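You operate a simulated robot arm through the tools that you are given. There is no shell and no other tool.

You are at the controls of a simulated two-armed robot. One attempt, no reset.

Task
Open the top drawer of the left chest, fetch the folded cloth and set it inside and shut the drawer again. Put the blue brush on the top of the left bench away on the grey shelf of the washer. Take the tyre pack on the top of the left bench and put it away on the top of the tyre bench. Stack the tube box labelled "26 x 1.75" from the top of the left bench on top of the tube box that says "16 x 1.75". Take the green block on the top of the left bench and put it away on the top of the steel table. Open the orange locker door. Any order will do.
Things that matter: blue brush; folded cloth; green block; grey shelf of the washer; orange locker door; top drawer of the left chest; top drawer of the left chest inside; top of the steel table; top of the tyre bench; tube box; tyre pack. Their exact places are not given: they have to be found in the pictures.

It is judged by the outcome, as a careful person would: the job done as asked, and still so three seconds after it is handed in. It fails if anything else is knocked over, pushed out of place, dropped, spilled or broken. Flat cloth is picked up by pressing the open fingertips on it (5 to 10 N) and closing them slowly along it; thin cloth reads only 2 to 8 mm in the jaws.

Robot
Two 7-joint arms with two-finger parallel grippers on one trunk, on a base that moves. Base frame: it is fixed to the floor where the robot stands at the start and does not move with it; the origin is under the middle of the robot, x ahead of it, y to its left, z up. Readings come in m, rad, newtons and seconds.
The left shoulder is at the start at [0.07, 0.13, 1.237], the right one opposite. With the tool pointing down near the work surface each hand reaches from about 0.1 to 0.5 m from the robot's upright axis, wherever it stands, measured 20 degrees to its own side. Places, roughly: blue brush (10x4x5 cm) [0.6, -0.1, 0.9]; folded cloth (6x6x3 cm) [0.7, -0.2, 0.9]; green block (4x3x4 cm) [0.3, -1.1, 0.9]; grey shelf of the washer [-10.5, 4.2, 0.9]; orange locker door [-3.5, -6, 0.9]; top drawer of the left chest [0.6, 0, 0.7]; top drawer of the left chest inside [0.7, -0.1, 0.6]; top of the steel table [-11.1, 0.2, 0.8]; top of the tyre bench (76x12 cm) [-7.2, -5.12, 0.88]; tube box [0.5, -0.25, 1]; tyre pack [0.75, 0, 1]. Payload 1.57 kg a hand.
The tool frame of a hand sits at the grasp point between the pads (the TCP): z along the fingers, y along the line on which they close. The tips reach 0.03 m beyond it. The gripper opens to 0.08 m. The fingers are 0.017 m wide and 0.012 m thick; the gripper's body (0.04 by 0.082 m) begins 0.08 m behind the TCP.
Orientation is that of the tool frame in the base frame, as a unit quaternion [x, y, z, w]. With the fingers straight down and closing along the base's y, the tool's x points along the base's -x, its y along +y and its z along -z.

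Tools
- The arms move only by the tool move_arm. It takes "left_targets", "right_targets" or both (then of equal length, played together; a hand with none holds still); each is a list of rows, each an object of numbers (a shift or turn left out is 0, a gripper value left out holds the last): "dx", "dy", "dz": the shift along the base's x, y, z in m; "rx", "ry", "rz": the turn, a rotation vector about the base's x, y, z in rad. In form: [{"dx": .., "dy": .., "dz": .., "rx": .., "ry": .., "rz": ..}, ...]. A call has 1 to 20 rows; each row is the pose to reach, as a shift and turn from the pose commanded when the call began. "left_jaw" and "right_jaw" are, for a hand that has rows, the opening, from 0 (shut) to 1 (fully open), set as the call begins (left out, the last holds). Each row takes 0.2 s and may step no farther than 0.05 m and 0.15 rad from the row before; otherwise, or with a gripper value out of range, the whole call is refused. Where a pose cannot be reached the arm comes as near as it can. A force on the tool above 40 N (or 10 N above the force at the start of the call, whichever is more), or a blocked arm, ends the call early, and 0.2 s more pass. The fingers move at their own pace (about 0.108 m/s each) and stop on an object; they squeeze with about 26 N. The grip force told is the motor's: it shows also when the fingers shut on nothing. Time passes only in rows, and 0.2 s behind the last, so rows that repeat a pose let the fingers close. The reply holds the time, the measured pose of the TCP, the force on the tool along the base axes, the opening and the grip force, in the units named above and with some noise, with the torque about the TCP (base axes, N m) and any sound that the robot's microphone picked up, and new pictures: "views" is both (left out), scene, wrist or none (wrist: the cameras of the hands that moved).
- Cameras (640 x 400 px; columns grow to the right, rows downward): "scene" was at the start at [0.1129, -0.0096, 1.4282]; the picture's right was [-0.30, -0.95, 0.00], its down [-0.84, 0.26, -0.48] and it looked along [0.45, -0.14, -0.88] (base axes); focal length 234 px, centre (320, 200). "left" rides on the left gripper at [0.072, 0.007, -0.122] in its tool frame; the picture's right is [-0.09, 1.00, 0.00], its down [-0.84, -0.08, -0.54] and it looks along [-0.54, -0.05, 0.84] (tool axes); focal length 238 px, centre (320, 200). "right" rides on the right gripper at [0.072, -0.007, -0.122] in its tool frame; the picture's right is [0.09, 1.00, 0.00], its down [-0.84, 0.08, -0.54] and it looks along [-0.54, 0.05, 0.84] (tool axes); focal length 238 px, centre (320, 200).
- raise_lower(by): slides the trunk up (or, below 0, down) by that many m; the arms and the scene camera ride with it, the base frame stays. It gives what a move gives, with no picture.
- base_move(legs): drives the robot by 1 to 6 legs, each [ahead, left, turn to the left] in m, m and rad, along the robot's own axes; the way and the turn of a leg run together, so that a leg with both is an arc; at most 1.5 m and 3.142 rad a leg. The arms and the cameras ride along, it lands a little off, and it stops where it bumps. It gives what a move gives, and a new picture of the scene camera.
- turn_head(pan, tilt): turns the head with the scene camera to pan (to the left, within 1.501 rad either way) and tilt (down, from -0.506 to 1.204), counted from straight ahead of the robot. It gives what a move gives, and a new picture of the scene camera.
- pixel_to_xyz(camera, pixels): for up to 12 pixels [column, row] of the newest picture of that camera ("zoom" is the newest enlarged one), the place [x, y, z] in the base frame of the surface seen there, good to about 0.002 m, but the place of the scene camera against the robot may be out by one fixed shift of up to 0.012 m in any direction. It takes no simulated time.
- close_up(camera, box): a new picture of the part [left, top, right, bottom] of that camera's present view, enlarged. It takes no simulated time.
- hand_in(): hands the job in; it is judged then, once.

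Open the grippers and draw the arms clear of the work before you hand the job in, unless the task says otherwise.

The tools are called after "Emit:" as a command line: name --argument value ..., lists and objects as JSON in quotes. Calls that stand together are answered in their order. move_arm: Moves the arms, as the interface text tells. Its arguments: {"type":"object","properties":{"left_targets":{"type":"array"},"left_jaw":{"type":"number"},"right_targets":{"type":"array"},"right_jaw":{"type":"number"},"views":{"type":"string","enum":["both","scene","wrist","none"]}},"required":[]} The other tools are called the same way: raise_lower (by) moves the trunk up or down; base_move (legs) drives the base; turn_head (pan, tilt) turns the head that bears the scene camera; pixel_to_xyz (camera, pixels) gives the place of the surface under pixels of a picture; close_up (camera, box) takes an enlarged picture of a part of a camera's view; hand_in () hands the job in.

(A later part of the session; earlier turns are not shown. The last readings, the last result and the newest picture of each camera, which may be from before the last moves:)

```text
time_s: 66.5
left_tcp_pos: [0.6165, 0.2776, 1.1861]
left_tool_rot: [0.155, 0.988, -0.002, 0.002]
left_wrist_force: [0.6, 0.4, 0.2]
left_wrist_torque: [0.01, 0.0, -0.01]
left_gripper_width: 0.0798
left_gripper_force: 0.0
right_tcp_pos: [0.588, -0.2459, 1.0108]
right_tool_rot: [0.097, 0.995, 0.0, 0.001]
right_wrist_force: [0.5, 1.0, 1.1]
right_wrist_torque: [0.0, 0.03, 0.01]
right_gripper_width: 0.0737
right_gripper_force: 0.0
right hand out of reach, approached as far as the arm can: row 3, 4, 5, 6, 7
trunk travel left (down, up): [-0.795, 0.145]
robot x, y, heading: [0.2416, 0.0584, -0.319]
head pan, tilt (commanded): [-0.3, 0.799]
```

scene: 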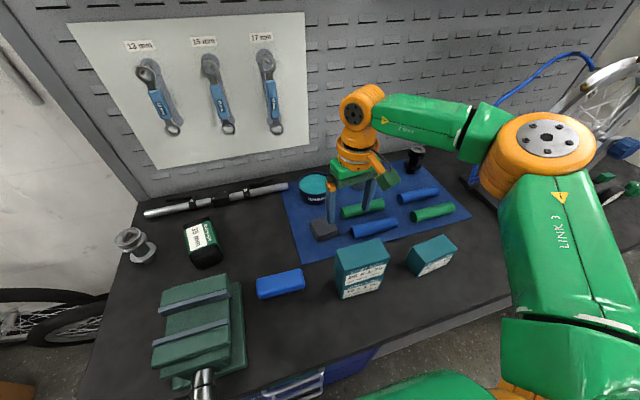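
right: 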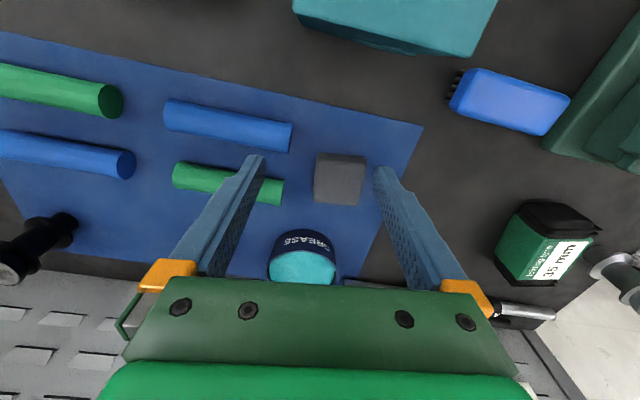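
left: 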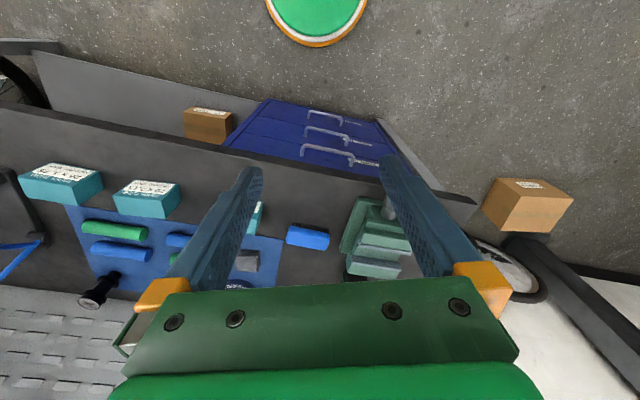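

The hand stops about 6 cm short of the cloth. I raise it a little, then turn the robot 0.3 rad left and edge closer, which brings the right shoulder forward.

Emit:
move_arm --right_targets '[{"dz": 0.03}, {"dz": 0.05}]' --views "none"

Emit:
base_move --legs '[[0, 0.03, 0], [0.015, 0, 0.3]]'

```text
time_s: 67.1
left_tcp_pos: [0.6187, 0.278, 1.1862]
left_tool_rot: [0.155, 0.988, -0.001, 0.001]
left_wrist_force: [0.5, -0.5, -0.6]
left_wrist_torque: [0.01, 0.02, 0.04]
left_gripper_width: 0.0799
left_gripper_force: 0.1
right_tcp_pos: [0.5832, -0.2473, 1.0612]
right_tool_rot: [0.097, 0.995, 0.0, 0.001]
right_wrist_force: [0.1, 0.8, 1.1]
right_wrist_torque: [0.0, 0.02, 0.01]
right_gripper_width: 0.0734
right_gripper_force: 0.1
right hand out of reach, approached as far as the arm can: row 2
trunk travel left (down, up): [-0.795, 0.145]
robot x, y, heading: [0.2392, 0.056, -0.32]
head pan, tilt (commanded): [-0.3, 0.799]
```

```text
time_s: 68.9
left_tcp_pos: [0.5616, 0.4051, 1.1839]
left_tool_rot: [0.009, 1.0, -0.002, 0.0]
left_wrist_force: [0.5, 0.9, -0.3]
left_wrist_torque: [0.0, -0.04, -0.03]
left_gripper_width: 0.08
left_gripper_force: 0.0
right_tcp_pos: [0.6813, -0.1073, 1.0606]
right_tool_rot: [-0.051, 0.999, 0.0, 0.001]
right_wrist_force: [-0.4, -0.2, 0.0]
right_wrist_torque: [0.03, 0.01, 0.01]
right_gripper_width: 0.0735
right_gripper_force: 0.0
trunk travel left (down, up): [-0.795, 0.145]
robot x, y, heading: [0.264, 0.0826, -0.02]
head pan, tilt (commanded): [-0.3, 0.799]
```

scene: 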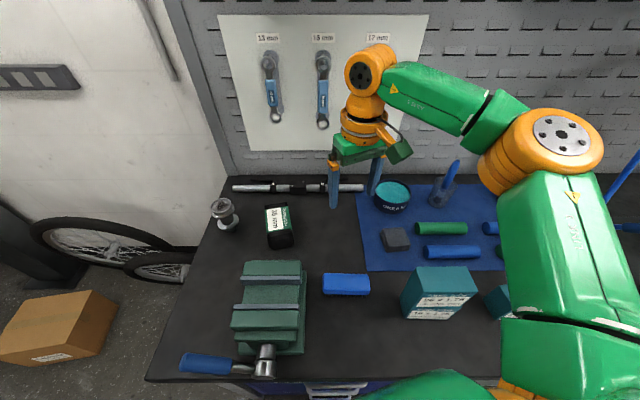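

The turn landed well. I move the right hand over the cloth at (0.653, -0.231) and turn it to match the cloth's yaw.

Emit:
move_arm --right_targets '[{"dx": -0.007, "dy": -0.031, "dz": -0.01, "rz": -0.1}, {"dx": -0.014, "dy": -0.062, "dz": -0.02, "rz": -0.2}, {"dx": -0.021, "dy": -0.093, "dz": -0.04, "rz": -0.3}, {"dx": -0.028, "dy": -0.124, "dz": -0.06, "rz": -0.3}, {"dx": -0.028, "dy": -0.124, "dz": -0.08, "rz": -0.3}]' --views "both"

```text
time_s: 70.1
left_tcp_pos: [0.5602, 0.4052, 1.1845]
left_tool_rot: [0.009, 1.0, -0.001, 0.0]
left_wrist_force: [-0.8, 0.9, -0.3]
left_wrist_torque: [-0.05, 0.04, -0.02]
left_gripper_width: 0.0802
left_gripper_force: 0.0
right_tcp_pos: [0.6524, -0.2323, 0.9805]
right_tool_rot: [0.099, 0.995, 0.001, 0.002]
right_wrist_force: [0.0, 0.0, 0.4]
right_wrist_torque: [0.0, -0.02, -0.02]
right_gripper_width: 0.0736
right_gripper_force: 0.1
trunk travel left (down, up): [-0.795, 0.145]
robot x, y, heading: [0.2606, 0.0814, -0.022]
head pan, tilt (commanded): [-0.3, 0.799]
```

scene: 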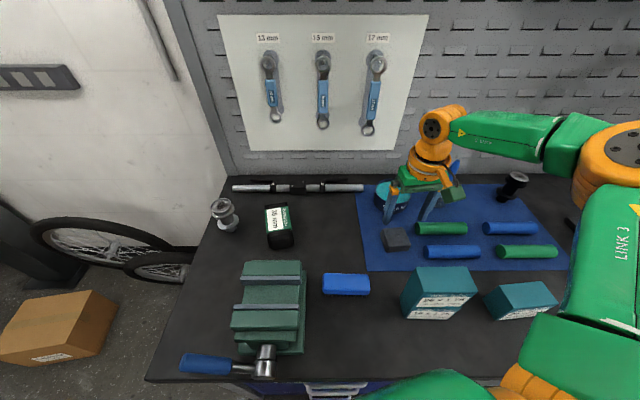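
right: 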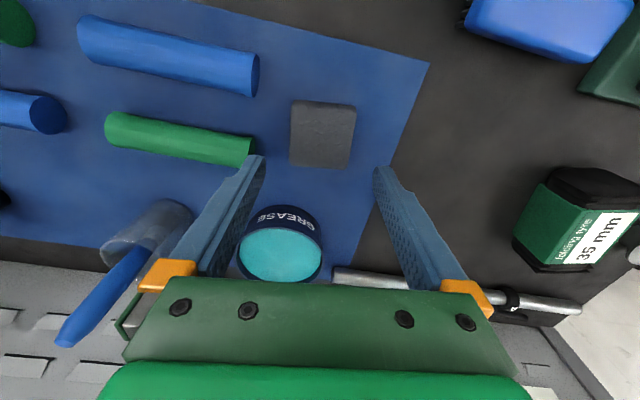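

Reached. The cloth lies at (322,134) between the fingertips; I check its corners precisely, with the nearby green roll's end.

Emit:
pixel_to_xyz --camera "right" --pixels '[[294, 105], [352, 109], [348, 163], [293, 160], [322, 134], [250, 150], [256, 80], [310, 225]]'

```text
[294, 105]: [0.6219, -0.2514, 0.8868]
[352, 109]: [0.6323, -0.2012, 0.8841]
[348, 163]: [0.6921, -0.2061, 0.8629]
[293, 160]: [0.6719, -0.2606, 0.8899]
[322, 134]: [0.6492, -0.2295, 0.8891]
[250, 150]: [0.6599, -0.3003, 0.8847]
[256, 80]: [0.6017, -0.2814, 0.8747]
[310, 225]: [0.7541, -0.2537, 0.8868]
```

The TCP is centred on the cloth and the finger clears the rolls by ~2 cm. I descend to z≈0.895 in steps.

Emit:
move_arm --right_targets '[{"dz": -0.025}, {"dz": -0.05}, {"dz": -0.07}, {"dz": -0.0845}]' --views "wrist"

```text
time_s: 71.1
left_tcp_pos: [0.561, 0.4048, 1.1853]
left_tool_rot: [0.008, 1.0, -0.001, 0.0]
left_wrist_force: [0.5, 1.0, 0.0]
left_wrist_torque: [0.04, 0.03, 0.04]
left_gripper_width: 0.0799
left_gripper_force: 0.0
right_tcp_pos: [0.653, -0.2317, 0.8964]
right_tool_rot: [0.099, 0.995, 0.0, 0.002]
right_wrist_force: [-0.1, 0.1, -0.2]
right_wrist_torque: [0.0, 0.0, -0.02]
right_gripper_width: 0.0735
right_gripper_force: 0.0
trunk travel left (down, up): [-0.795, 0.145]
robot x, y, heading: [0.2619, 0.0844, -0.022]
head pan, tilt (commanded): [-0.3, 0.799]
```

right: 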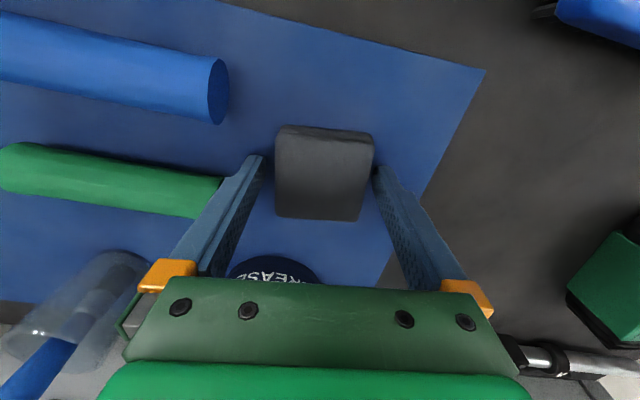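

The cloth sits between the pads. I close the gripper.

Emit:
move_arm --right_targets '[{"dz": 0}, {"dz": 0}, {"dz": 0}, {"dz": 0}, {"dz": 0}]' --right_jaw 0.0 --views "wrist"

```text
time_s: 72.3
left_tcp_pos: [0.5604, 0.4043, 1.1858]
left_tool_rot: [0.009, 1.0, -0.001, 0.001]
left_wrist_force: [0.9, 0.2, -0.1]
left_wrist_torque: [-0.01, 0.04, 0.0]
left_gripper_width: 0.08
left_gripper_force: 0.0
right_tcp_pos: [0.6543, -0.2318, 0.8971]
right_tool_rot: [0.099, 0.995, 0.001, 0.002]
right_wrist_force: [-0.4, -0.1, 0.4]
right_wrist_torque: [0.04, 0.01, 0.02]
right_gripper_width: 0.059
right_gripper_force: 26.0
trunk travel left (down, up): [-0.795, 0.145]
robot x, y, heading: [0.2631, 0.0861, -0.018]
head pan, tilt (commanded): [-0.3, 0.799]
```

right: 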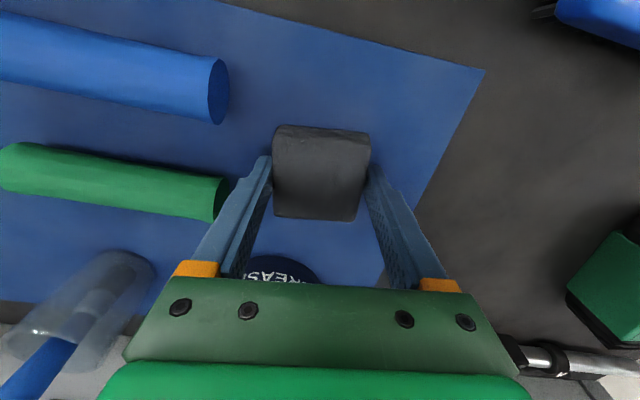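

Gripped at 0.059 m. I lift slowly to z≈1.05.

Emit:
move_arm --right_targets '[{"dz": 0.004}, {"dz": 0.01}, {"dz": 0.018}, {"dz": 0.028}, {"dz": 0.04}, {"dz": 0.055}, {"dz": 0.07}, {"dz": 0.085}, {"dz": 0.1}, {"dz": 0.115}, {"dz": 0.13}, {"dz": 0.145}, {"dz": 0.155}]' --views "both"

```text
time_s: 75.1
left_tcp_pos: [0.5611, 0.4048, 1.1848]
left_tool_rot: [0.009, 1.0, 0.0, 0.001]
left_wrist_force: [0.2, 0.3, 0.8]
left_wrist_torque: [-0.01, -0.02, 0.0]
left_gripper_width: 0.0801
left_gripper_force: 0.1
right_tcp_pos: [0.6526, -0.2309, 1.0508]
right_tool_rot: [0.099, 0.995, 0.0, 0.001]
right_wrist_force: [0.0, 0.1, -1.2]
right_wrist_torque: [-0.02, -0.02, 0.01]
right_gripper_width: 0.059
right_gripper_force: 26.0
trunk travel left (down, up): [-0.795, 0.145]
robot x, y, heading: [0.2655, 0.0831, -0.02]
head pan, tilt (commanded): [-0.3, 0.799]
```

scene: 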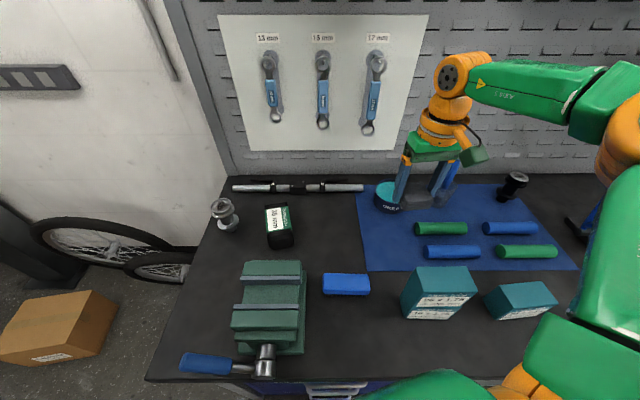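
right: 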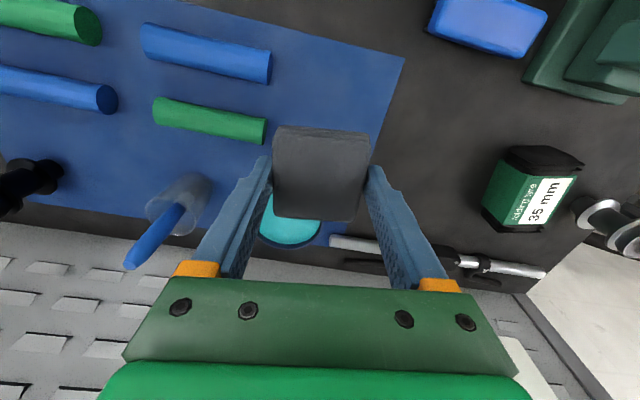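

Cloth held. I raise the trunk 5 cm for clearance over the stack, back off 0.3 m and then square up to the bench.

Emit:
raise_lower --by 0.05

Emit:
base_move --legs '[[-0.32, 0, 0], [0, 0, -0.29]]'

Emit:
turn_head --pan 0.0 --tilt 0.9

```text
time_s: 76.0
left_tcp_pos: [0.5616, 0.405, 1.2345]
left_tool_rot: [0.009, 1.0, -0.001, 0.002]
left_wrist_force: [0.5, -0.4, -0.1]
left_wrist_torque: [-0.01, -0.01, 0.01]
left_gripper_width: 0.0801
left_gripper_force: 0.1
right_tcp_pos: [0.6527, -0.232, 1.1009]
right_tool_rot: [0.1, 0.995, 0.0, 0.002]
right_wrist_force: [-0.1, -0.1, -0.8]
right_wrist_torque: [0.01, -0.04, -0.01]
right_gripper_width: 0.0588
right_gripper_force: 26.3
trunk travel left (down, up): [-0.845, 0.095]
robot x, y, heading: [0.263, 0.0839, -0.02]
head pan, tilt (commanded): [-0.3, 0.799]
```

```text
time_s: 79.1
left_tcp_pos: [0.3175, 0.3152, 1.2353]
left_tool_rot: [0.151, 0.989, -0.001, 0.001]
left_wrist_force: [0.7, -0.2, 0.4]
left_wrist_torque: [-0.03, -0.01, 0.01]
left_gripper_width: 0.0799
left_gripper_force: 0.0
right_tcp_pos: [0.2277, -0.3227, 1.1011]
right_tool_rot: [0.24, 0.971, 0.0, 0.002]
right_wrist_force: [0.1, 0.3, -0.2]
right_wrist_torque: [0.0, -0.03, 0.01]
right_gripper_width: 0.0588
right_gripper_force: 26.0
trunk travel left (down, up): [-0.845, 0.095]
robot x, y, heading: [-0.0636, 0.0877, -0.31]
head pan, tilt (commanded): [-0.3, 0.799]
```

scene: 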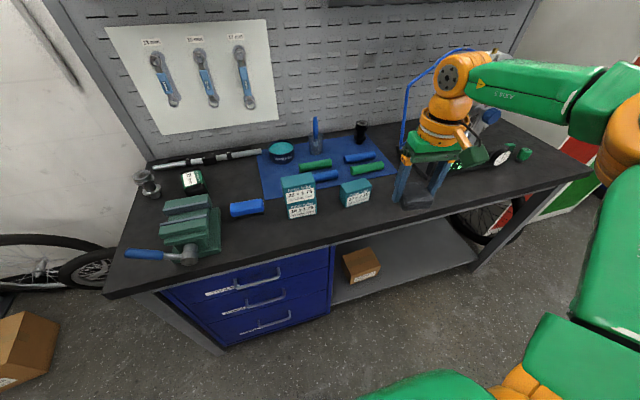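

```text
time_s: 79.9
left_tcp_pos: [0.3167, 0.3131, 1.2355]
left_tool_rot: [0.151, 0.988, -0.001, 0.0]
left_wrist_force: [0.2, -0.2, -1.3]
left_wrist_torque: [0.04, 0.02, -0.03]
left_gripper_width: 0.0799
left_gripper_force: 0.2
right_tcp_pos: [0.227, -0.3234, 1.1011]
right_tool_rot: [0.24, 0.971, 0.001, 0.002]
right_wrist_force: [0.1, -1.0, -1.1]
right_wrist_torque: [-0.03, -0.02, 0.0]
right_gripper_width: 0.0589
right_gripper_force: 25.9
trunk travel left (down, up): [-0.845, 0.095]
robot x, y, heading: [-0.0612, 0.0905, -0.308]
head pan, tilt (commanded): [0.0, 0.901]
```

scene: 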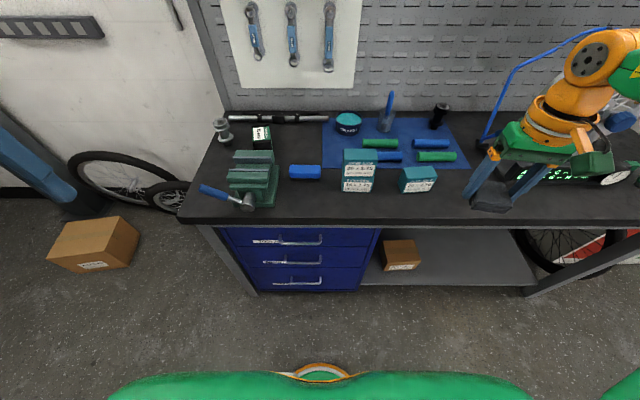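

Robot axis is at bench coords (n -0.087, u 0.066). I lower the trunk 0.22 m for drawer work and sidestep right 6 cm so the handle lies ahead of the left arm.

Emit:
raise_lower --by -0.22

Emit:
base_move --legs '[[0, -0.06, 0]]'

```text
time_s: 82.2
left_tcp_pos: [0.3179, 0.314, 1.0154]
left_tool_rot: [0.151, 0.989, 0.0, 0.001]
left_wrist_force: [0.3, 0.3, -0.1]
left_wrist_torque: [0.02, 0.02, -0.01]
left_gripper_width: 0.0798
left_gripper_force: 0.1
right_tcp_pos: [0.2263, -0.3228, 0.8819]
right_tool_rot: [0.241, 0.971, 0.001, 0.003]
right_wrist_force: [-0.4, 0.7, -0.1]
right_wrist_torque: [-0.03, -0.01, -0.01]
right_gripper_width: 0.0589
right_gripper_force: 25.8
trunk travel left (down, up): [-0.625, 0.315]
robot x, y, heading: [-0.0614, 0.0894, -0.304]
head pan, tilt (commanded): [0.0, 0.901]
```

```text
time_s: 83.2
left_tcp_pos: [0.2997, 0.2579, 1.0144]
left_tool_rot: [0.152, 0.988, -0.002, 0.0]
left_wrist_force: [0.1, 0.4, 0.8]
left_wrist_torque: [-0.01, 0.02, -0.02]
left_gripper_width: 0.0801
left_gripper_force: 0.0
right_tcp_pos: [0.2096, -0.378, 0.8825]
right_tool_rot: [0.239, 0.971, -0.001, 0.001]
right_wrist_force: [0.0, 0.4, -1.0]
right_wrist_torque: [0.02, 0.03, 0.02]
right_gripper_width: 0.0589
right_gripper_force: 25.6
trunk travel left (down, up): [-0.625, 0.315]
robot x, y, heading: [-0.0789, 0.0335, -0.304]
head pan, tilt (commanded): [0.0, 0.901]
```

scene: 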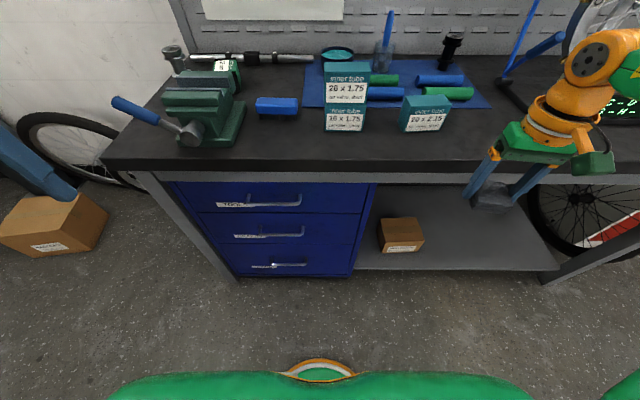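

I zoom on the top drawer's handle, near (270,200), to measure the bar, posts and face.

Emit:
close_up --camera "scene" --box '[160, 150, 380, 280]'

Emit:
pixel_to_xyz --camera "zoom" --pixels '[[255, 160], [330, 160], [405, 158], [250, 140], [412, 136], [330, 130], [480, 150], [330, 158], [330, 163], [330, 100], [330, 50], [560, 110]]'

```text
2.91 times, centred on (270, 215) of scene
```

zoom: 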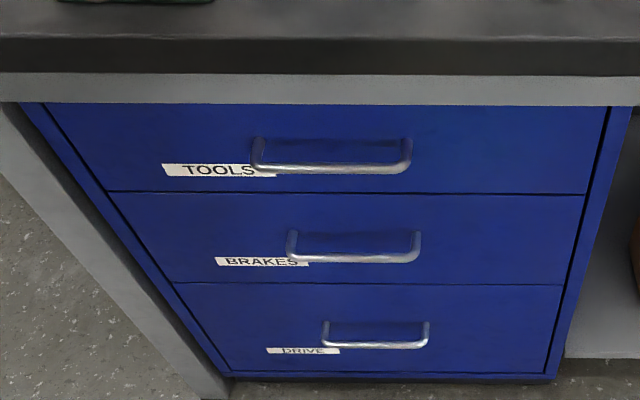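

```text
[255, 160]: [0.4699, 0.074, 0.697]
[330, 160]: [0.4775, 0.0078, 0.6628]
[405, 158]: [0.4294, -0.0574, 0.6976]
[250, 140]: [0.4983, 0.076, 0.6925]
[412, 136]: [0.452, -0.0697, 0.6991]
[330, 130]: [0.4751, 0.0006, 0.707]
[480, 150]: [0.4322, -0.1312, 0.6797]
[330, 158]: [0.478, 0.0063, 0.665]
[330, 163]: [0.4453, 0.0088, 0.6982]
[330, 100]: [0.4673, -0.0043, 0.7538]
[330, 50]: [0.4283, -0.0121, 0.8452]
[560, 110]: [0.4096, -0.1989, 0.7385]
```

The bar spans u 0.072–0.225 (centre ≈0.149), bar front n≈0.42, face n≈0.452. I bring the left hand, jaws shut, tilted 0.65 rad forward, to a spot just in front of and above the handle.

Emit:
move_arm --left_targets '[{"dx": 0.004, "dy": -0.038, "rx": -0.04, "ry": -0.124}, {"dx": 0.008, "dy": -0.076, "dz": -0.01, "rx": -0.08, "ry": -0.248}, {"dx": 0.012, "dy": -0.114, "dz": -0.02, "rx": -0.12, "ry": -0.372}, {"dx": 0.016, "dy": -0.152, "dz": -0.04, "rx": -0.16, "ry": -0.495}, {"dx": 0.025, "dy": -0.185, "dz": -0.07, "rx": -0.1994, "ry": -0.6187}, {"dx": 0.04, "dy": -0.2, "dz": -0.11, "rx": -0.1994, "ry": -0.6187}, {"dx": 0.055, "dy": -0.215, "dz": -0.15, "rx": -0.1994, "ry": -0.6187}, {"dx": 0.0685, "dy": -0.2243, "dz": -0.19, "rx": -0.1994, "ry": -0.6187}, {"dx": 0.0685, "dy": -0.2243, "dz": -0.214, "rx": -0.1994, "ry": -0.6187}]' --left_jaw 0.0 --views "both"

```text
time_s: 85.2
left_tcp_pos: [0.3685, 0.0321, 0.8003]
left_tool_rot: [0.143, 0.936, -0.052, 0.316]
left_wrist_force: [0.4, 0.5, -0.1]
left_wrist_torque: [0.01, -0.02, -0.01]
left_gripper_width: 0.0
left_gripper_force: 21.1
right_tcp_pos: [0.2094, -0.3789, 0.8813]
right_tool_rot: [0.24, 0.971, 0.0, 0.002]
right_wrist_force: [1.0, 0.3, -1.4]
right_wrist_torque: [0.02, 0.0, -0.01]
right_gripper_width: 0.0589
right_gripper_force: 26.3
trunk travel left (down, up): [-0.625, 0.315]
robot x, y, heading: [-0.0776, 0.0328, -0.305]
head pan, tilt (commanded): [0.0, 0.901]
```

scene: 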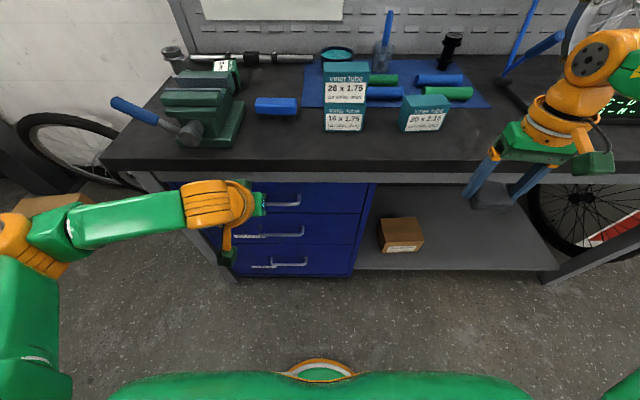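
left: 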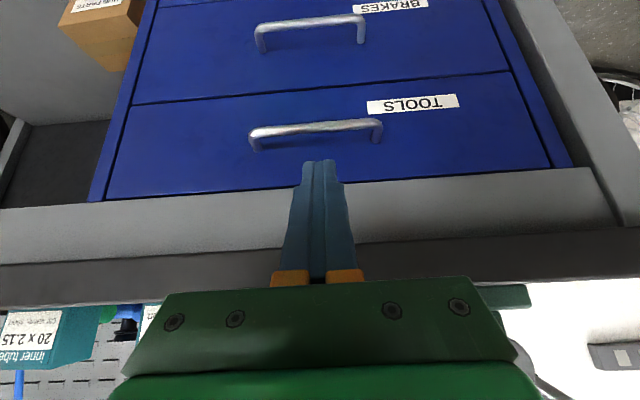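

Great view: the TOOLS handle bar runs (252,133)–(380,125) in the left wrist picture. I query it for exact position.

Emit:
pixel_to_xyz --camera "left" --pixels '[[260, 131], [316, 127], [372, 124], [316, 123], [316, 131], [316, 170], [410, 140], [256, 146], [377, 140], [200, 220], [200, 265], [450, 200]]'

```text
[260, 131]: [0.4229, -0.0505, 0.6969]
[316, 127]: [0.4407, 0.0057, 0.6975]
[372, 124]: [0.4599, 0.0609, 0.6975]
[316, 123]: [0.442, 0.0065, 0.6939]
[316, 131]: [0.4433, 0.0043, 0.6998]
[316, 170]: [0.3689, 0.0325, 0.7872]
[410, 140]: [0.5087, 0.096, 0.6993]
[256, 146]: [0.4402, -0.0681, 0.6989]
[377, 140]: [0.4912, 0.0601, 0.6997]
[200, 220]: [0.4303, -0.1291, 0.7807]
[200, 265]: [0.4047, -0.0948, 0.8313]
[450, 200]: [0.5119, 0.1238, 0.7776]
```

Bar centre ≈ (n 0.4225, z 0.696), face n≈0.454; hooking behind the bar is feasible. I move the closed fingertips to the line just above and behind the bar.

Emit:
move_arm --left_targets '[{"dx": 0.0224, "dy": -0.0088, "dz": -0.018}, {"dx": 0.0447, "dy": -0.0176, "dz": -0.0354}, {"dx": 0.0447, "dy": -0.0176, "dz": -0.0354}]' --views "wrist"

```text
time_s: 86.0
left_tcp_pos: [0.4125, 0.0153, 0.7657]
left_tool_rot: [0.144, 0.936, -0.052, 0.317]
left_wrist_force: [-0.8, -0.2, -0.7]
left_wrist_torque: [0.01, 0.0, 0.0]
left_gripper_width: 0.0
left_gripper_force: 21.4
right_tcp_pos: [0.2086, -0.3788, 0.8812]
right_tool_rot: [0.241, 0.971, 0.0, 0.002]
right_wrist_force: [0.8, 0.1, 0.4]
right_wrist_torque: [0.04, 0.03, 0.01]
right_gripper_width: 0.0589
right_gripper_force: 26.0
trunk travel left (down, up): [-0.625, 0.315]
robot x, y, heading: [-0.081, 0.0317, -0.305]
head pan, tilt (commanded): [0.0, 0.901]
```

left: 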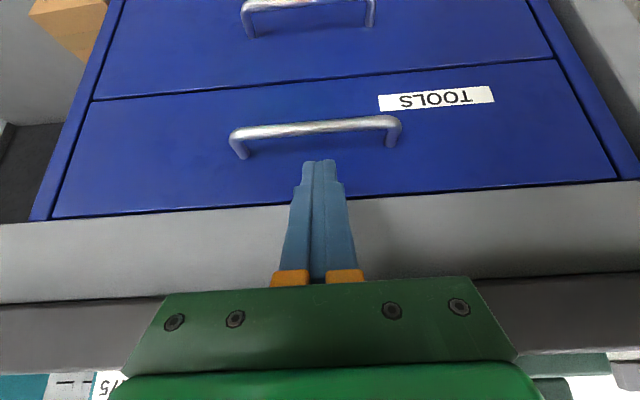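

I re-measure the bar and the drawer face from this closer view.

Emit:
pixel_to_xyz --camera "left" --pixels '[[316, 122], [316, 127], [316, 131], [316, 134], [280, 150], [360, 145], [280, 165], [360, 165], [238, 150], [391, 140], [318, 161], [240, 240]]'

```text
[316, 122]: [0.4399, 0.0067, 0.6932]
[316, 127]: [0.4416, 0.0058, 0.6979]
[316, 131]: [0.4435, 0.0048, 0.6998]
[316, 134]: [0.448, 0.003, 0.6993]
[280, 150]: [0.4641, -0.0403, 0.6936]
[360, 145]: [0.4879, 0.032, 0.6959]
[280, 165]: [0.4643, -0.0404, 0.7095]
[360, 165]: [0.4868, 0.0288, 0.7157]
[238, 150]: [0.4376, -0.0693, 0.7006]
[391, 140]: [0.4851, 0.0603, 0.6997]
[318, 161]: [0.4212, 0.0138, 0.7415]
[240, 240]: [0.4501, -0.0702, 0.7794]
```

Refined: bar centre (n 0.423, z 0.6935), r≈6.5 mm; face 0.4543. I slide the closed fingers in behind the bar along the tool axis, in small steps.

Emit:
move_arm --left_targets '[{"dx": 0.0092, "dy": -0.003, "dz": -0.012}, {"dx": 0.0184, "dy": -0.006, "dz": -0.024}, {"dx": 0.0276, "dy": -0.0089, "dz": -0.036}, {"dx": 0.0368, "dy": -0.0119, "dz": -0.048}]' --views "wrist"

```text
time_s: 87.0
left_tcp_pos: [0.4489, 0.0031, 0.7167]
left_tool_rot: [0.143, 0.937, -0.052, 0.315]
left_wrist_force: [-0.5, -1.0, 0.2]
left_wrist_torque: [0.01, 0.0, 0.04]
left_gripper_width: 0.0002
left_gripper_force: 20.9
right_tcp_pos: [0.2095, -0.3802, 0.8806]
right_tool_rot: [0.241, 0.971, 0.001, 0.002]
right_wrist_force: [-0.8, 0.2, 0.4]
right_wrist_torque: [-0.02, 0.01, 0.02]
right_gripper_width: 0.0588
right_gripper_force: 25.8
trunk travel left (down, up): [-0.625, 0.315]
robot x, y, heading: [-0.0749, 0.0321, -0.307]
head pan, tilt (commanded): [0.0, 0.901]
```

left: 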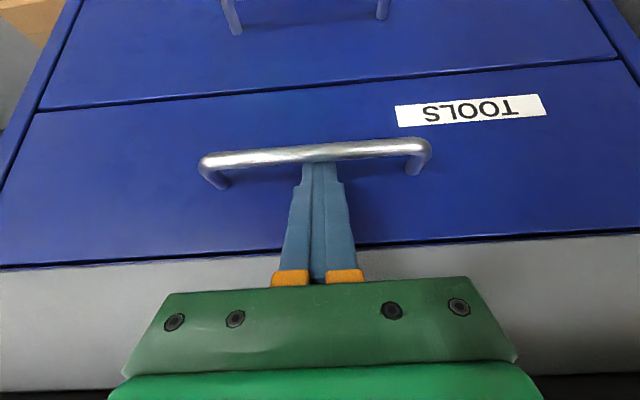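

The tips are behind the bar with no contact force. I pull straight back along the bench normal, slowly.

Emit:
move_arm --left_targets '[{"dx": -0.0095, "dy": 0.0031}, {"dx": -0.019, "dy": 0.0061}, {"dx": -0.0286, "dy": 0.0092}, {"dx": -0.0381, "dy": 0.0123}, {"dx": -0.0476, "dy": 0.0153}, {"dx": -0.0571, "dy": 0.0184}]' --views "wrist"

```text
time_s: 88.4
left_tcp_pos: [0.3914, 0.0221, 0.7174]
left_tool_rot: [0.144, 0.936, -0.052, 0.316]
left_wrist_force: [0.3, -0.8, -0.4]
left_wrist_torque: [0.03, -0.01, -0.04]
left_gripper_width: 0.0001
left_gripper_force: 21.2
right_tcp_pos: [0.2086, -0.3791, 0.8812]
right_tool_rot: [0.24, 0.971, 0.0, 0.002]
right_wrist_force: [0.4, -0.5, -0.5]
right_wrist_torque: [-0.04, 0.04, -0.01]
right_gripper_width: 0.0589
right_gripper_force: 25.8
trunk travel left (down, up): [-0.625, 0.315]
robot x, y, heading: [-0.0767, 0.034, -0.305]
head pan, tilt (commanded): [0.0, 0.901]
```

left: 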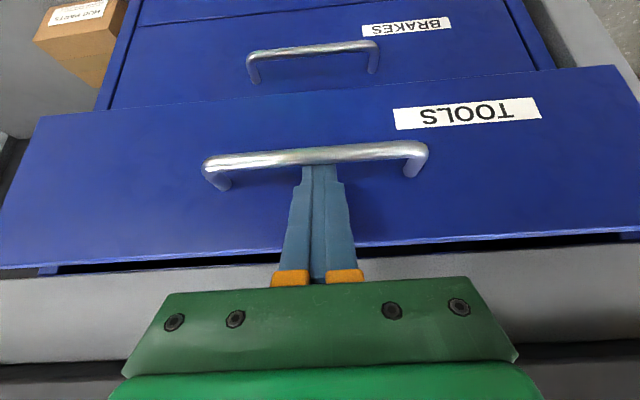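

The drawer is sliding out. I keep pulling another 0.15 m.

Emit:
move_arm --left_targets '[{"dx": -0.0143, "dy": 0.0046}, {"dx": -0.0286, "dy": 0.0092}, {"dx": -0.0428, "dy": 0.0138}, {"dx": -0.0571, "dy": 0.0184}, {"dx": -0.0714, "dy": 0.023}, {"dx": -0.0857, "dy": 0.0276}, {"dx": -0.0999, "dy": 0.0322}, {"dx": -0.1142, "dy": 0.0368}, {"dx": -0.1285, "dy": 0.0414}, {"dx": -0.1428, "dy": 0.046}]' --views "both"

```text
time_s: 90.6
left_tcp_pos: [0.2626, 0.0572, 0.7096]
left_tool_rot: [0.142, 0.934, -0.054, 0.323]
left_wrist_force: [1.8, 6.4, 18.1]
left_wrist_torque: [-0.12, 0.71, -0.6]
left_gripper_width: 0.0
left_gripper_force: 21.6
left hand out of reach, approached as far as the arm can: row 9, 10
right_tcp_pos: [0.2084, -0.3775, 0.8819]
right_tool_rot: [0.24, 0.971, -0.001, 0.002]
right_wrist_force: [-0.5, 0.2, -0.4]
right_wrist_torque: [0.01, 0.01, 0.0]
right_gripper_width: 0.0589
right_gripper_force: 25.8
trunk travel left (down, up): [-0.625, 0.315]
robot x, y, heading: [-0.0784, 0.0323, -0.296]
head pan, tilt (commanded): [0.0, 0.901]
stopped in row 10 (left hand): the force on the tool passed its limit at 41 N (the readings are from after the stop); the commanded pose is now the measured one
```

scene: 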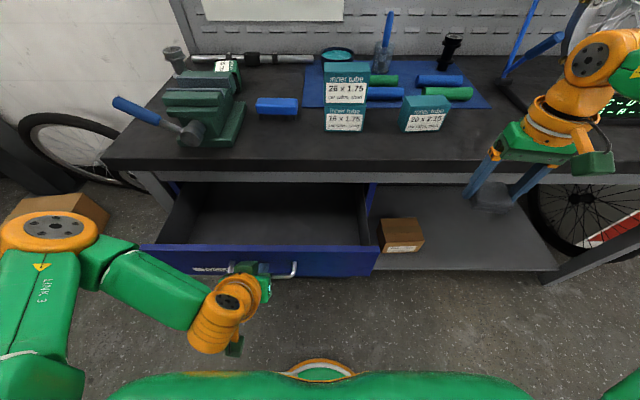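
left: 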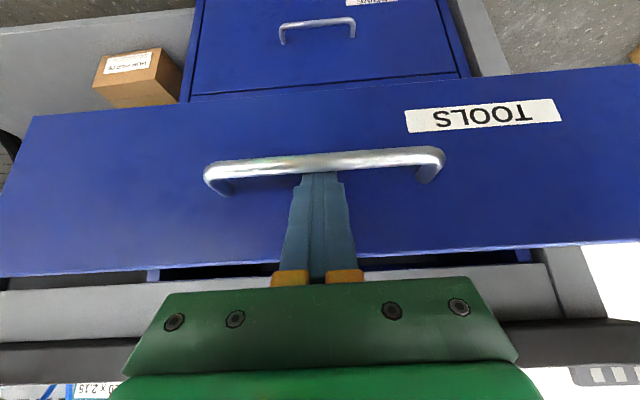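

The drawer is open ~0.19 m and empty inside. I lift the fingertips straight up out of the handle.

Emit:
move_arm --left_targets '[{"dz": 0.01}, {"dz": 0.02}, {"dz": 0.035}, {"dz": 0.055}, {"dz": 0.08}, {"dz": 0.11}, {"dz": 0.14}]' --views "both"

```text
time_s: 92.2
left_tcp_pos: [0.2907, 0.0299, 0.8583]
left_tool_rot: [0.142, 0.935, -0.052, 0.32]
left_wrist_force: [-0.1, -0.5, -0.5]
left_wrist_torque: [-0.03, -0.04, -0.01]
left_gripper_width: 0.0002
left_gripper_force: 21.2
left hand out of reach, approached as far as the arm can: row 1, 2, 3, 4, 5, 6, 7
right_tcp_pos: [0.2086, -0.3792, 0.8824]
right_tool_rot: [0.24, 0.971, 0.001, 0.002]
right_wrist_force: [0.2, 0.5, -0.1]
right_wrist_torque: [0.02, -0.03, 0.02]
right_gripper_width: 0.0589
right_gripper_force: 26.1
trunk travel left (down, up): [-0.625, 0.315]
robot x, y, heading: [-0.0766, 0.0324, -0.306]
head pan, tilt (commanded): [0.0, 0.901]
```

scene: 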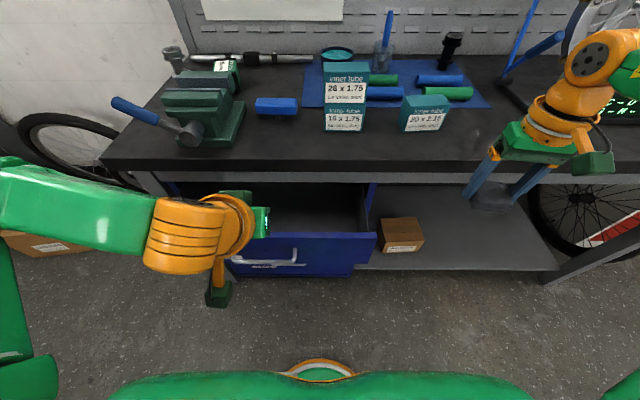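
left: 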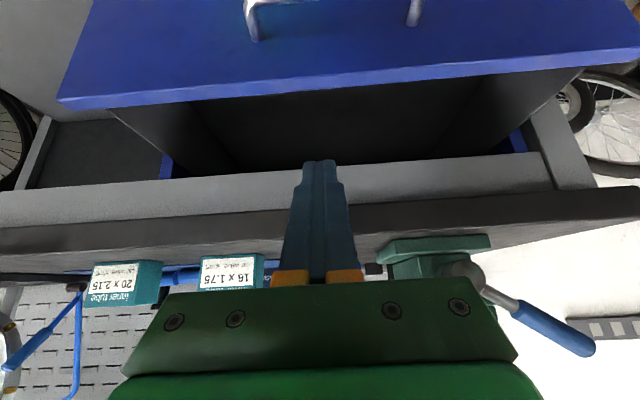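

The drawer slid back a little while unhooking. I measure how far it is open now.

Emit:
pixel_to_xyz --camera "left" --pixels '[[340, 60], [340, 80], [150, 95], [560, 65], [300, 130], [400, 120], [300, 175], [300, 230], [150, 140], [550, 110]]'

Emit:
pixel_to_xyz --camera "scene" --pixels '[[340, 240], [330, 205], [310, 220], [365, 200], [340, 160]]'

```text
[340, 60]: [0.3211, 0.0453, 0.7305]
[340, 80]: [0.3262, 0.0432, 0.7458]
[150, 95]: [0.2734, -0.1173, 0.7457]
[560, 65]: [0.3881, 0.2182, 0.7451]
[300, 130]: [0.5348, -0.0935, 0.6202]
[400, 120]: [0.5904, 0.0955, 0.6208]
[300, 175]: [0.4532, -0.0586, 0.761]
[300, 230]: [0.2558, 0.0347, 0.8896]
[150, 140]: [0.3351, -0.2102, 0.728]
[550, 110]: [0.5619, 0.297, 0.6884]
```

```text
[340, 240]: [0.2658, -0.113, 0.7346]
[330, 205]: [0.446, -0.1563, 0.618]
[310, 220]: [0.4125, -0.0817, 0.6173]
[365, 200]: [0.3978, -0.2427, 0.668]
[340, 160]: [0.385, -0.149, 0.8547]
```

It is open 0.163 m (face n 0.292, top edge z 0.746, floor z 0.62). I want about 5 cm more, so I set the left hand vertical and will pull from inside the front panel.

Emit:
move_arm --left_targets '[{"dx": 0.012, "dy": 0.0, "dz": 0.0, "rx": 0.0445, "ry": 0.138}, {"dx": 0.024, "dy": -0.002, "rx": 0.089, "ry": 0.276}, {"dx": 0.036, "dy": -0.004, "rx": 0.133, "ry": 0.413}, {"dx": 0.05, "dy": -0.006, "rx": 0.17, "ry": 0.53}, {"dx": 0.065, "dy": -0.009, "rx": 0.1994, "ry": 0.6187}, {"dx": 0.077, "dy": -0.012, "dz": -0.03, "rx": 0.1994, "ry": 0.6187}, {"dx": 0.077, "dy": -0.012, "dz": -0.055, "rx": 0.1994, "ry": 0.6187}]' --views "both"

```text
time_s: 93.8
left_tcp_pos: [0.3701, 0.0184, 0.8023]
left_tool_rot: [0.15, 0.989, -0.001, 0.006]
left_wrist_force: [0.3, -0.7, -0.3]
left_wrist_torque: [0.03, -0.05, -0.01]
left_gripper_width: 0.0003
left_gripper_force: 21.2
right_tcp_pos: [0.21, -0.3795, 0.8805]
right_tool_rot: [0.239, 0.971, 0.0, 0.002]
right_wrist_force: [0.0, -0.2, -0.6]
right_wrist_torque: [0.05, -0.02, -0.01]
right_gripper_width: 0.0588
right_gripper_force: 26.1
trunk travel left (down, up): [-0.625, 0.315]
robot x, y, heading: [-0.0783, 0.0302, -0.309]
head pan, tilt (commanded): [0.0, 0.901]
```

scene: 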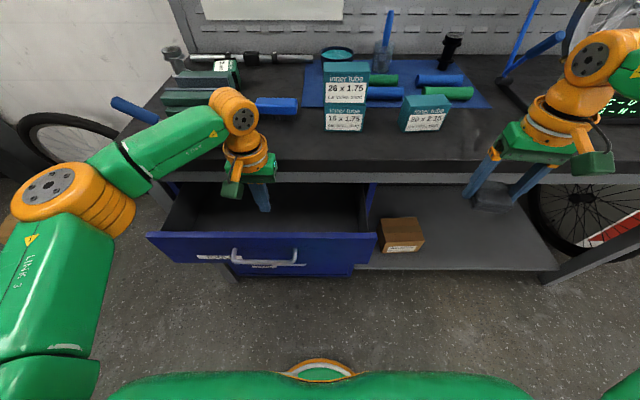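
left: 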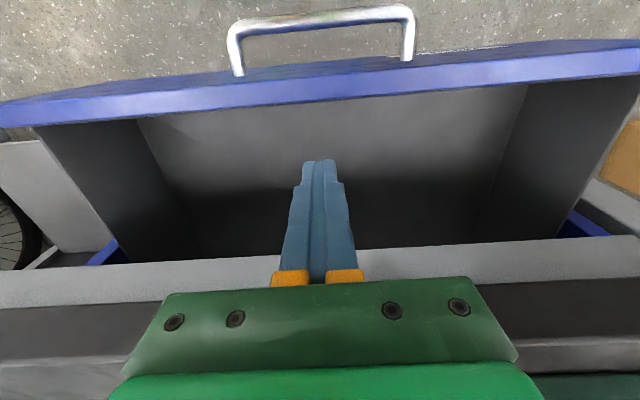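

The fingers are over the open drawer. I lower them 7.5 cm behind the front panel and pull back gently.

Emit:
move_arm --left_targets '[{"dz": -0.025}, {"dz": -0.05}, {"dz": -0.075}, {"dx": -0.0095, "dy": 0.0031, "dz": -0.075}, {"dx": -0.019, "dy": 0.0061, "dz": -0.075}, {"dx": -0.0286, "dy": 0.0092, "dz": -0.075}, {"dx": -0.0381, "dy": 0.0123, "dz": -0.075}, {"dx": -0.0476, "dy": 0.0153, "dz": -0.075}, {"dx": -0.0571, "dy": 0.0184, "dz": -0.075}, {"dx": -0.0666, "dy": 0.0215, "dz": -0.075}, {"dx": -0.0762, "dy": 0.0245, "dz": -0.075}]' --views "both"

```text
time_s: 96.2
left_tcp_pos: [0.293, 0.0423, 0.7257]
left_tool_rot: [0.15, 0.989, -0.001, 0.006]
left_wrist_force: [0.7, -0.3, -0.5]
left_wrist_torque: [-0.01, 0.01, 0.0]
left_gripper_width: 0.0
left_gripper_force: 21.0
right_tcp_pos: [0.2101, -0.3795, 0.8811]
right_tool_rot: [0.24, 0.971, 0.001, 0.002]
right_wrist_force: [0.2, -0.4, -1.0]
right_wrist_torque: [0.0, 0.0, 0.01]
right_gripper_width: 0.0591
right_gripper_force: 26.1
trunk travel left (down, up): [-0.625, 0.315]
robot x, y, heading: [-0.0738, 0.0324, -0.307]
head pan, tilt (commanded): [0.0, 0.901]
```

scene: 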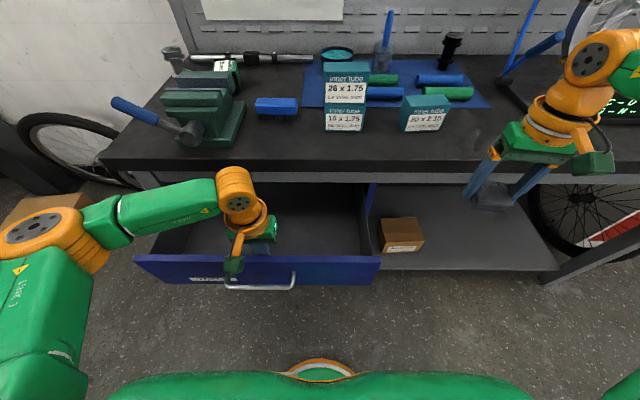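
left: 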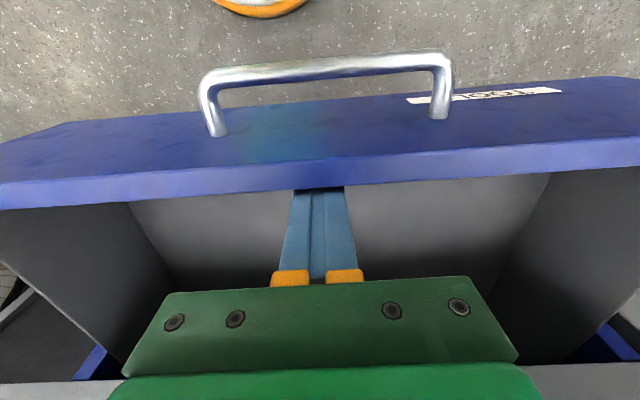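

The drawer is now open about 0.21 m. I ease the left fingers off the panel, lift them clear, and swing the left hand out to the left.

Emit:
move_arm --left_targets '[{"dx": 0.0095, "dy": -0.0031}, {"dx": 0.0095, "dy": -0.0031, "dz": 0.04}, {"dx": 0.0095, "dy": -0.0031, "dz": 0.085}, {"dx": 0.0095, "dy": -0.0031, "dz": 0.13}, {"dx": 0.008, "dy": 0.035, "dz": 0.155}, {"dx": 0.013, "dy": 0.08, "dz": 0.165}, {"dx": 0.025, "dy": 0.125, "dz": 0.17}, {"dx": 0.037, "dy": 0.17, "dz": 0.17}]' --views "scene"

```text
time_s: 98.0
left_tcp_pos: [0.328, 0.2163, 0.8972]
left_tool_rot: [0.15, 0.989, -0.003, 0.007]
left_wrist_force: [-0.6, -0.9, 0.6]
left_wrist_torque: [-0.05, 0.01, 0.01]
left_gripper_width: 0.0001
left_gripper_force: 20.9
right_tcp_pos: [0.2092, -0.3771, 0.881]
right_tool_rot: [0.239, 0.971, 0.0, 0.001]
right_wrist_force: [1.1, -0.2, -0.6]
right_wrist_torque: [-0.06, -0.01, -0.02]
right_gripper_width: 0.0589
right_gripper_force: 26.2
trunk travel left (down, up): [-0.625, 0.315]
robot x, y, heading: [-0.0771, 0.0323, -0.309]
head pan, tilt (commanded): [0.0, 0.901]
```

scene: 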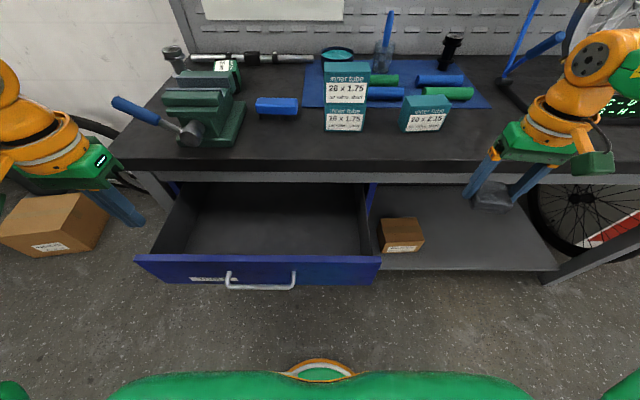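

The drawer lies fully open in view. I bring the right hand with the cloth over the drawer at the same height, aligning it to the bench.

Emit:
move_arm --right_targets '[{"dx": 0.0087, "dy": 0.0243, "rz": 0.015}, {"dx": 0.0174, "dy": 0.0487, "rz": 0.03}, {"dx": 0.0262, "dy": 0.073, "rz": 0.045}, {"dx": 0.0349, "dy": 0.0973, "rz": 0.06}, {"dx": 0.0436, "dy": 0.1217, "rz": 0.075}, {"dx": 0.0523, "dy": 0.146, "rz": 0.09}, {"dx": 0.061, "dy": 0.1703, "rz": 0.105}, {"dx": 0.0697, "dy": 0.1947, "rz": 0.12}, {"dx": 0.0785, "dy": 0.219, "rz": 0.135}, {"dx": 0.0872, "dy": 0.2433, "rz": 0.15}, {"dx": 0.0959, "dy": 0.2677, "rz": 0.165}, {"dx": 0.1046, "dy": 0.292, "rz": 0.17}]' --views "both"

```text
time_s: 100.6
left_tcp_pos: [0.3274, 0.2146, 0.8964]
left_tool_rot: [0.149, 0.989, -0.002, 0.005]
left_wrist_force: [-0.4, -0.4, 0.4]
left_wrist_torque: [-0.02, 0.0, 0.0]
left_gripper_width: 0.0
left_gripper_force: 21.1
right_tcp_pos: [0.2234, -0.1734, 0.8707]
right_tool_rot: [0.156, 0.988, 0.001, 0.003]
right_wrist_force: [0.9, 0.0, 0.0]
right_wrist_torque: [0.0, 0.01, 0.02]
right_gripper_width: 0.0588
right_gripper_force: 26.7
right hand out of reach, approached as far as the arm can: row 7, 8, 9, 10, 11, 12
trunk travel left (down, up): [-0.625, 0.315]
robot x, y, heading: [-0.0806, 0.0315, -0.304]
head pan, tilt (commanded): [0.0, 0.901]
```

scene: 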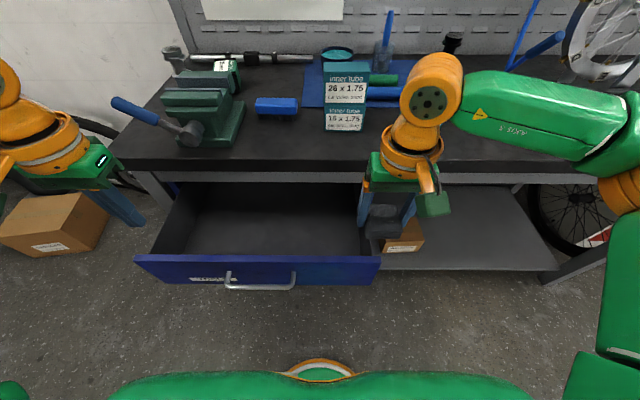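
right: 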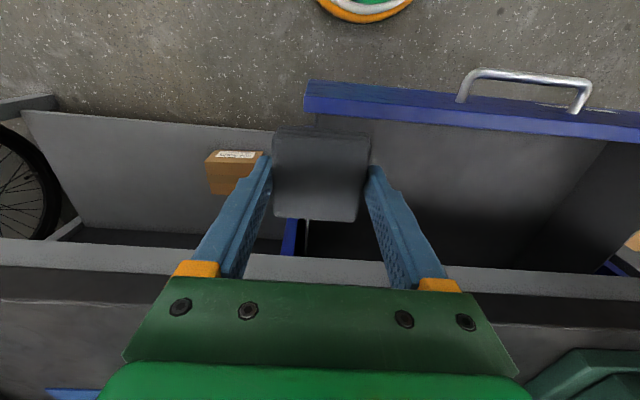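

The right hand can't cross that far toward the centre. I shift the base 0.17 m to the left so the drawer sits in front of the right arm.

Emit:
base_move --legs '[[0, 0.17, 0]]'

```text
time_s: 102.1
left_tcp_pos: [0.3791, 0.3759, 0.8968]
left_tool_rot: [0.15, 0.989, -0.001, 0.006]
left_wrist_force: [1.3, -0.5, -0.4]
left_wrist_torque: [-0.04, 0.0, -0.03]
left_gripper_width: 0.0
left_gripper_force: 21.5
right_tcp_pos: [0.2739, -0.0121, 0.8712]
right_tool_rot: [0.156, 0.988, 0.001, 0.002]
right_wrist_force: [0.4, 0.2, 0.3]
right_wrist_torque: [0.04, 0.03, -0.01]
right_gripper_width: 0.0589
right_gripper_force: 25.8
trunk travel left (down, up): [-0.625, 0.315]
robot x, y, heading: [-0.0249, 0.1964, -0.302]
head pan, tilt (commanded): [0.0, 0.901]
```

scene: 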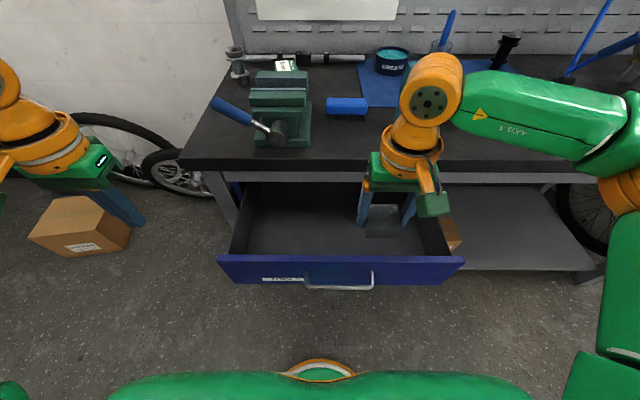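

I move the cloth to n≈0.335 over the drawer and lower to z≈0.79, then check.

Emit:
move_arm --right_targets '[{"dx": 0.0144, "dy": -0.0125}, {"dx": 0.0287, "dy": -0.025}, {"dx": 0.043, "dy": -0.0375}, {"dx": 0.0574, "dy": -0.05}, {"dx": 0.0574, "dy": -0.05, "dz": -0.03}, {"dx": 0.0574, "dy": -0.05, "dz": -0.06}, {"dx": 0.0574, "dy": -0.05, "dz": -0.08}]' --views "both"

```text
time_s: 103.7
left_tcp_pos: [0.3787, 0.3765, 0.8969]
left_tool_rot: [0.149, 0.989, -0.001, 0.005]
left_wrist_force: [-0.6, 0.6, 0.0]
left_wrist_torque: [0.0, 0.0, 0.01]
left_gripper_width: 0.0
left_gripper_force: 20.9
right_tcp_pos: [0.3084, -0.073, 0.7957]
right_tool_rot: [0.157, 0.988, 0.001, 0.003]
right_wrist_force: [-0.3, 0.3, -1.1]
right_wrist_torque: [-0.02, 0.0, -0.02]
right_gripper_width: 0.0588
right_gripper_force: 25.9
right hand out of reach, approached as far as the arm can: row 2, 3, 4, 5, 6, 7
trunk travel left (down, up): [-0.625, 0.315]
robot x, y, heading: [-0.0286, 0.1932, -0.305]
head pan, tilt (commanded): [0.0, 0.901]
```

scene: 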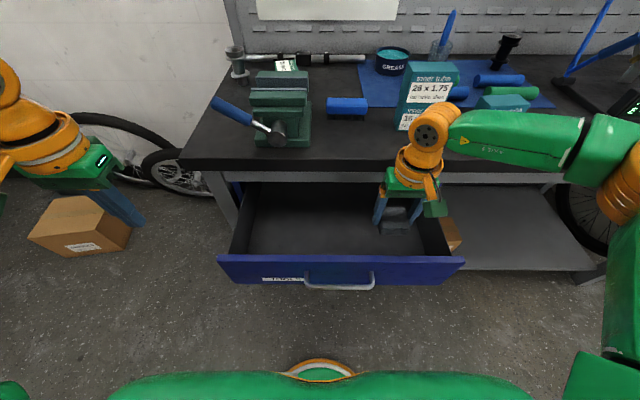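
right: 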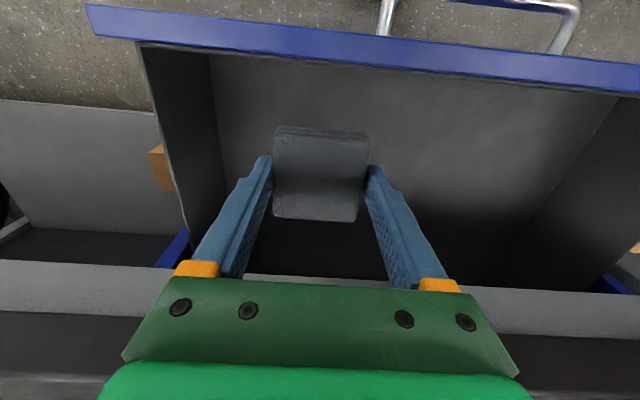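

The hand is at n 0.316, u 0.025 – acceptable inside the drawer. Before lowering the trunk 0.13 m to set it down, I check where the right forearm and the drawer walls are.

Emit:
pixel_to_xyz --camera "scene" --pixels '[[540, 140], [620, 170], [590, 140], [480, 145], [430, 130], [400, 240], [420, 215], [340, 262]]'

Emit:
pixel_to_xyz --camera "right" --pixels '[[300, 40], [300, 60], [240, 120], [180, 120], [300, 100], [500, 130], [320, 250], [320, 170]]'

```text
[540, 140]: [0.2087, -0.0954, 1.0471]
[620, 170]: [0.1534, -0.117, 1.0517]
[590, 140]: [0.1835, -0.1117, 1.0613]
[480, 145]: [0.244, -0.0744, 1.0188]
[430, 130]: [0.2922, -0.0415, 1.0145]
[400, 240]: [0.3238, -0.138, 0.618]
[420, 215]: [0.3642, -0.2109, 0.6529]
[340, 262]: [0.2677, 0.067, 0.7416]
```

```text
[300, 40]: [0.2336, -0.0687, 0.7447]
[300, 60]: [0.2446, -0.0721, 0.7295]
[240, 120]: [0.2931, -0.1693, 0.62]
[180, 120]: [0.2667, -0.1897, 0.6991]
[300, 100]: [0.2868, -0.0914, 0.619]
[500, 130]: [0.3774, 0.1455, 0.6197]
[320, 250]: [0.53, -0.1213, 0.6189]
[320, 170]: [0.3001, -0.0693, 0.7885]
```

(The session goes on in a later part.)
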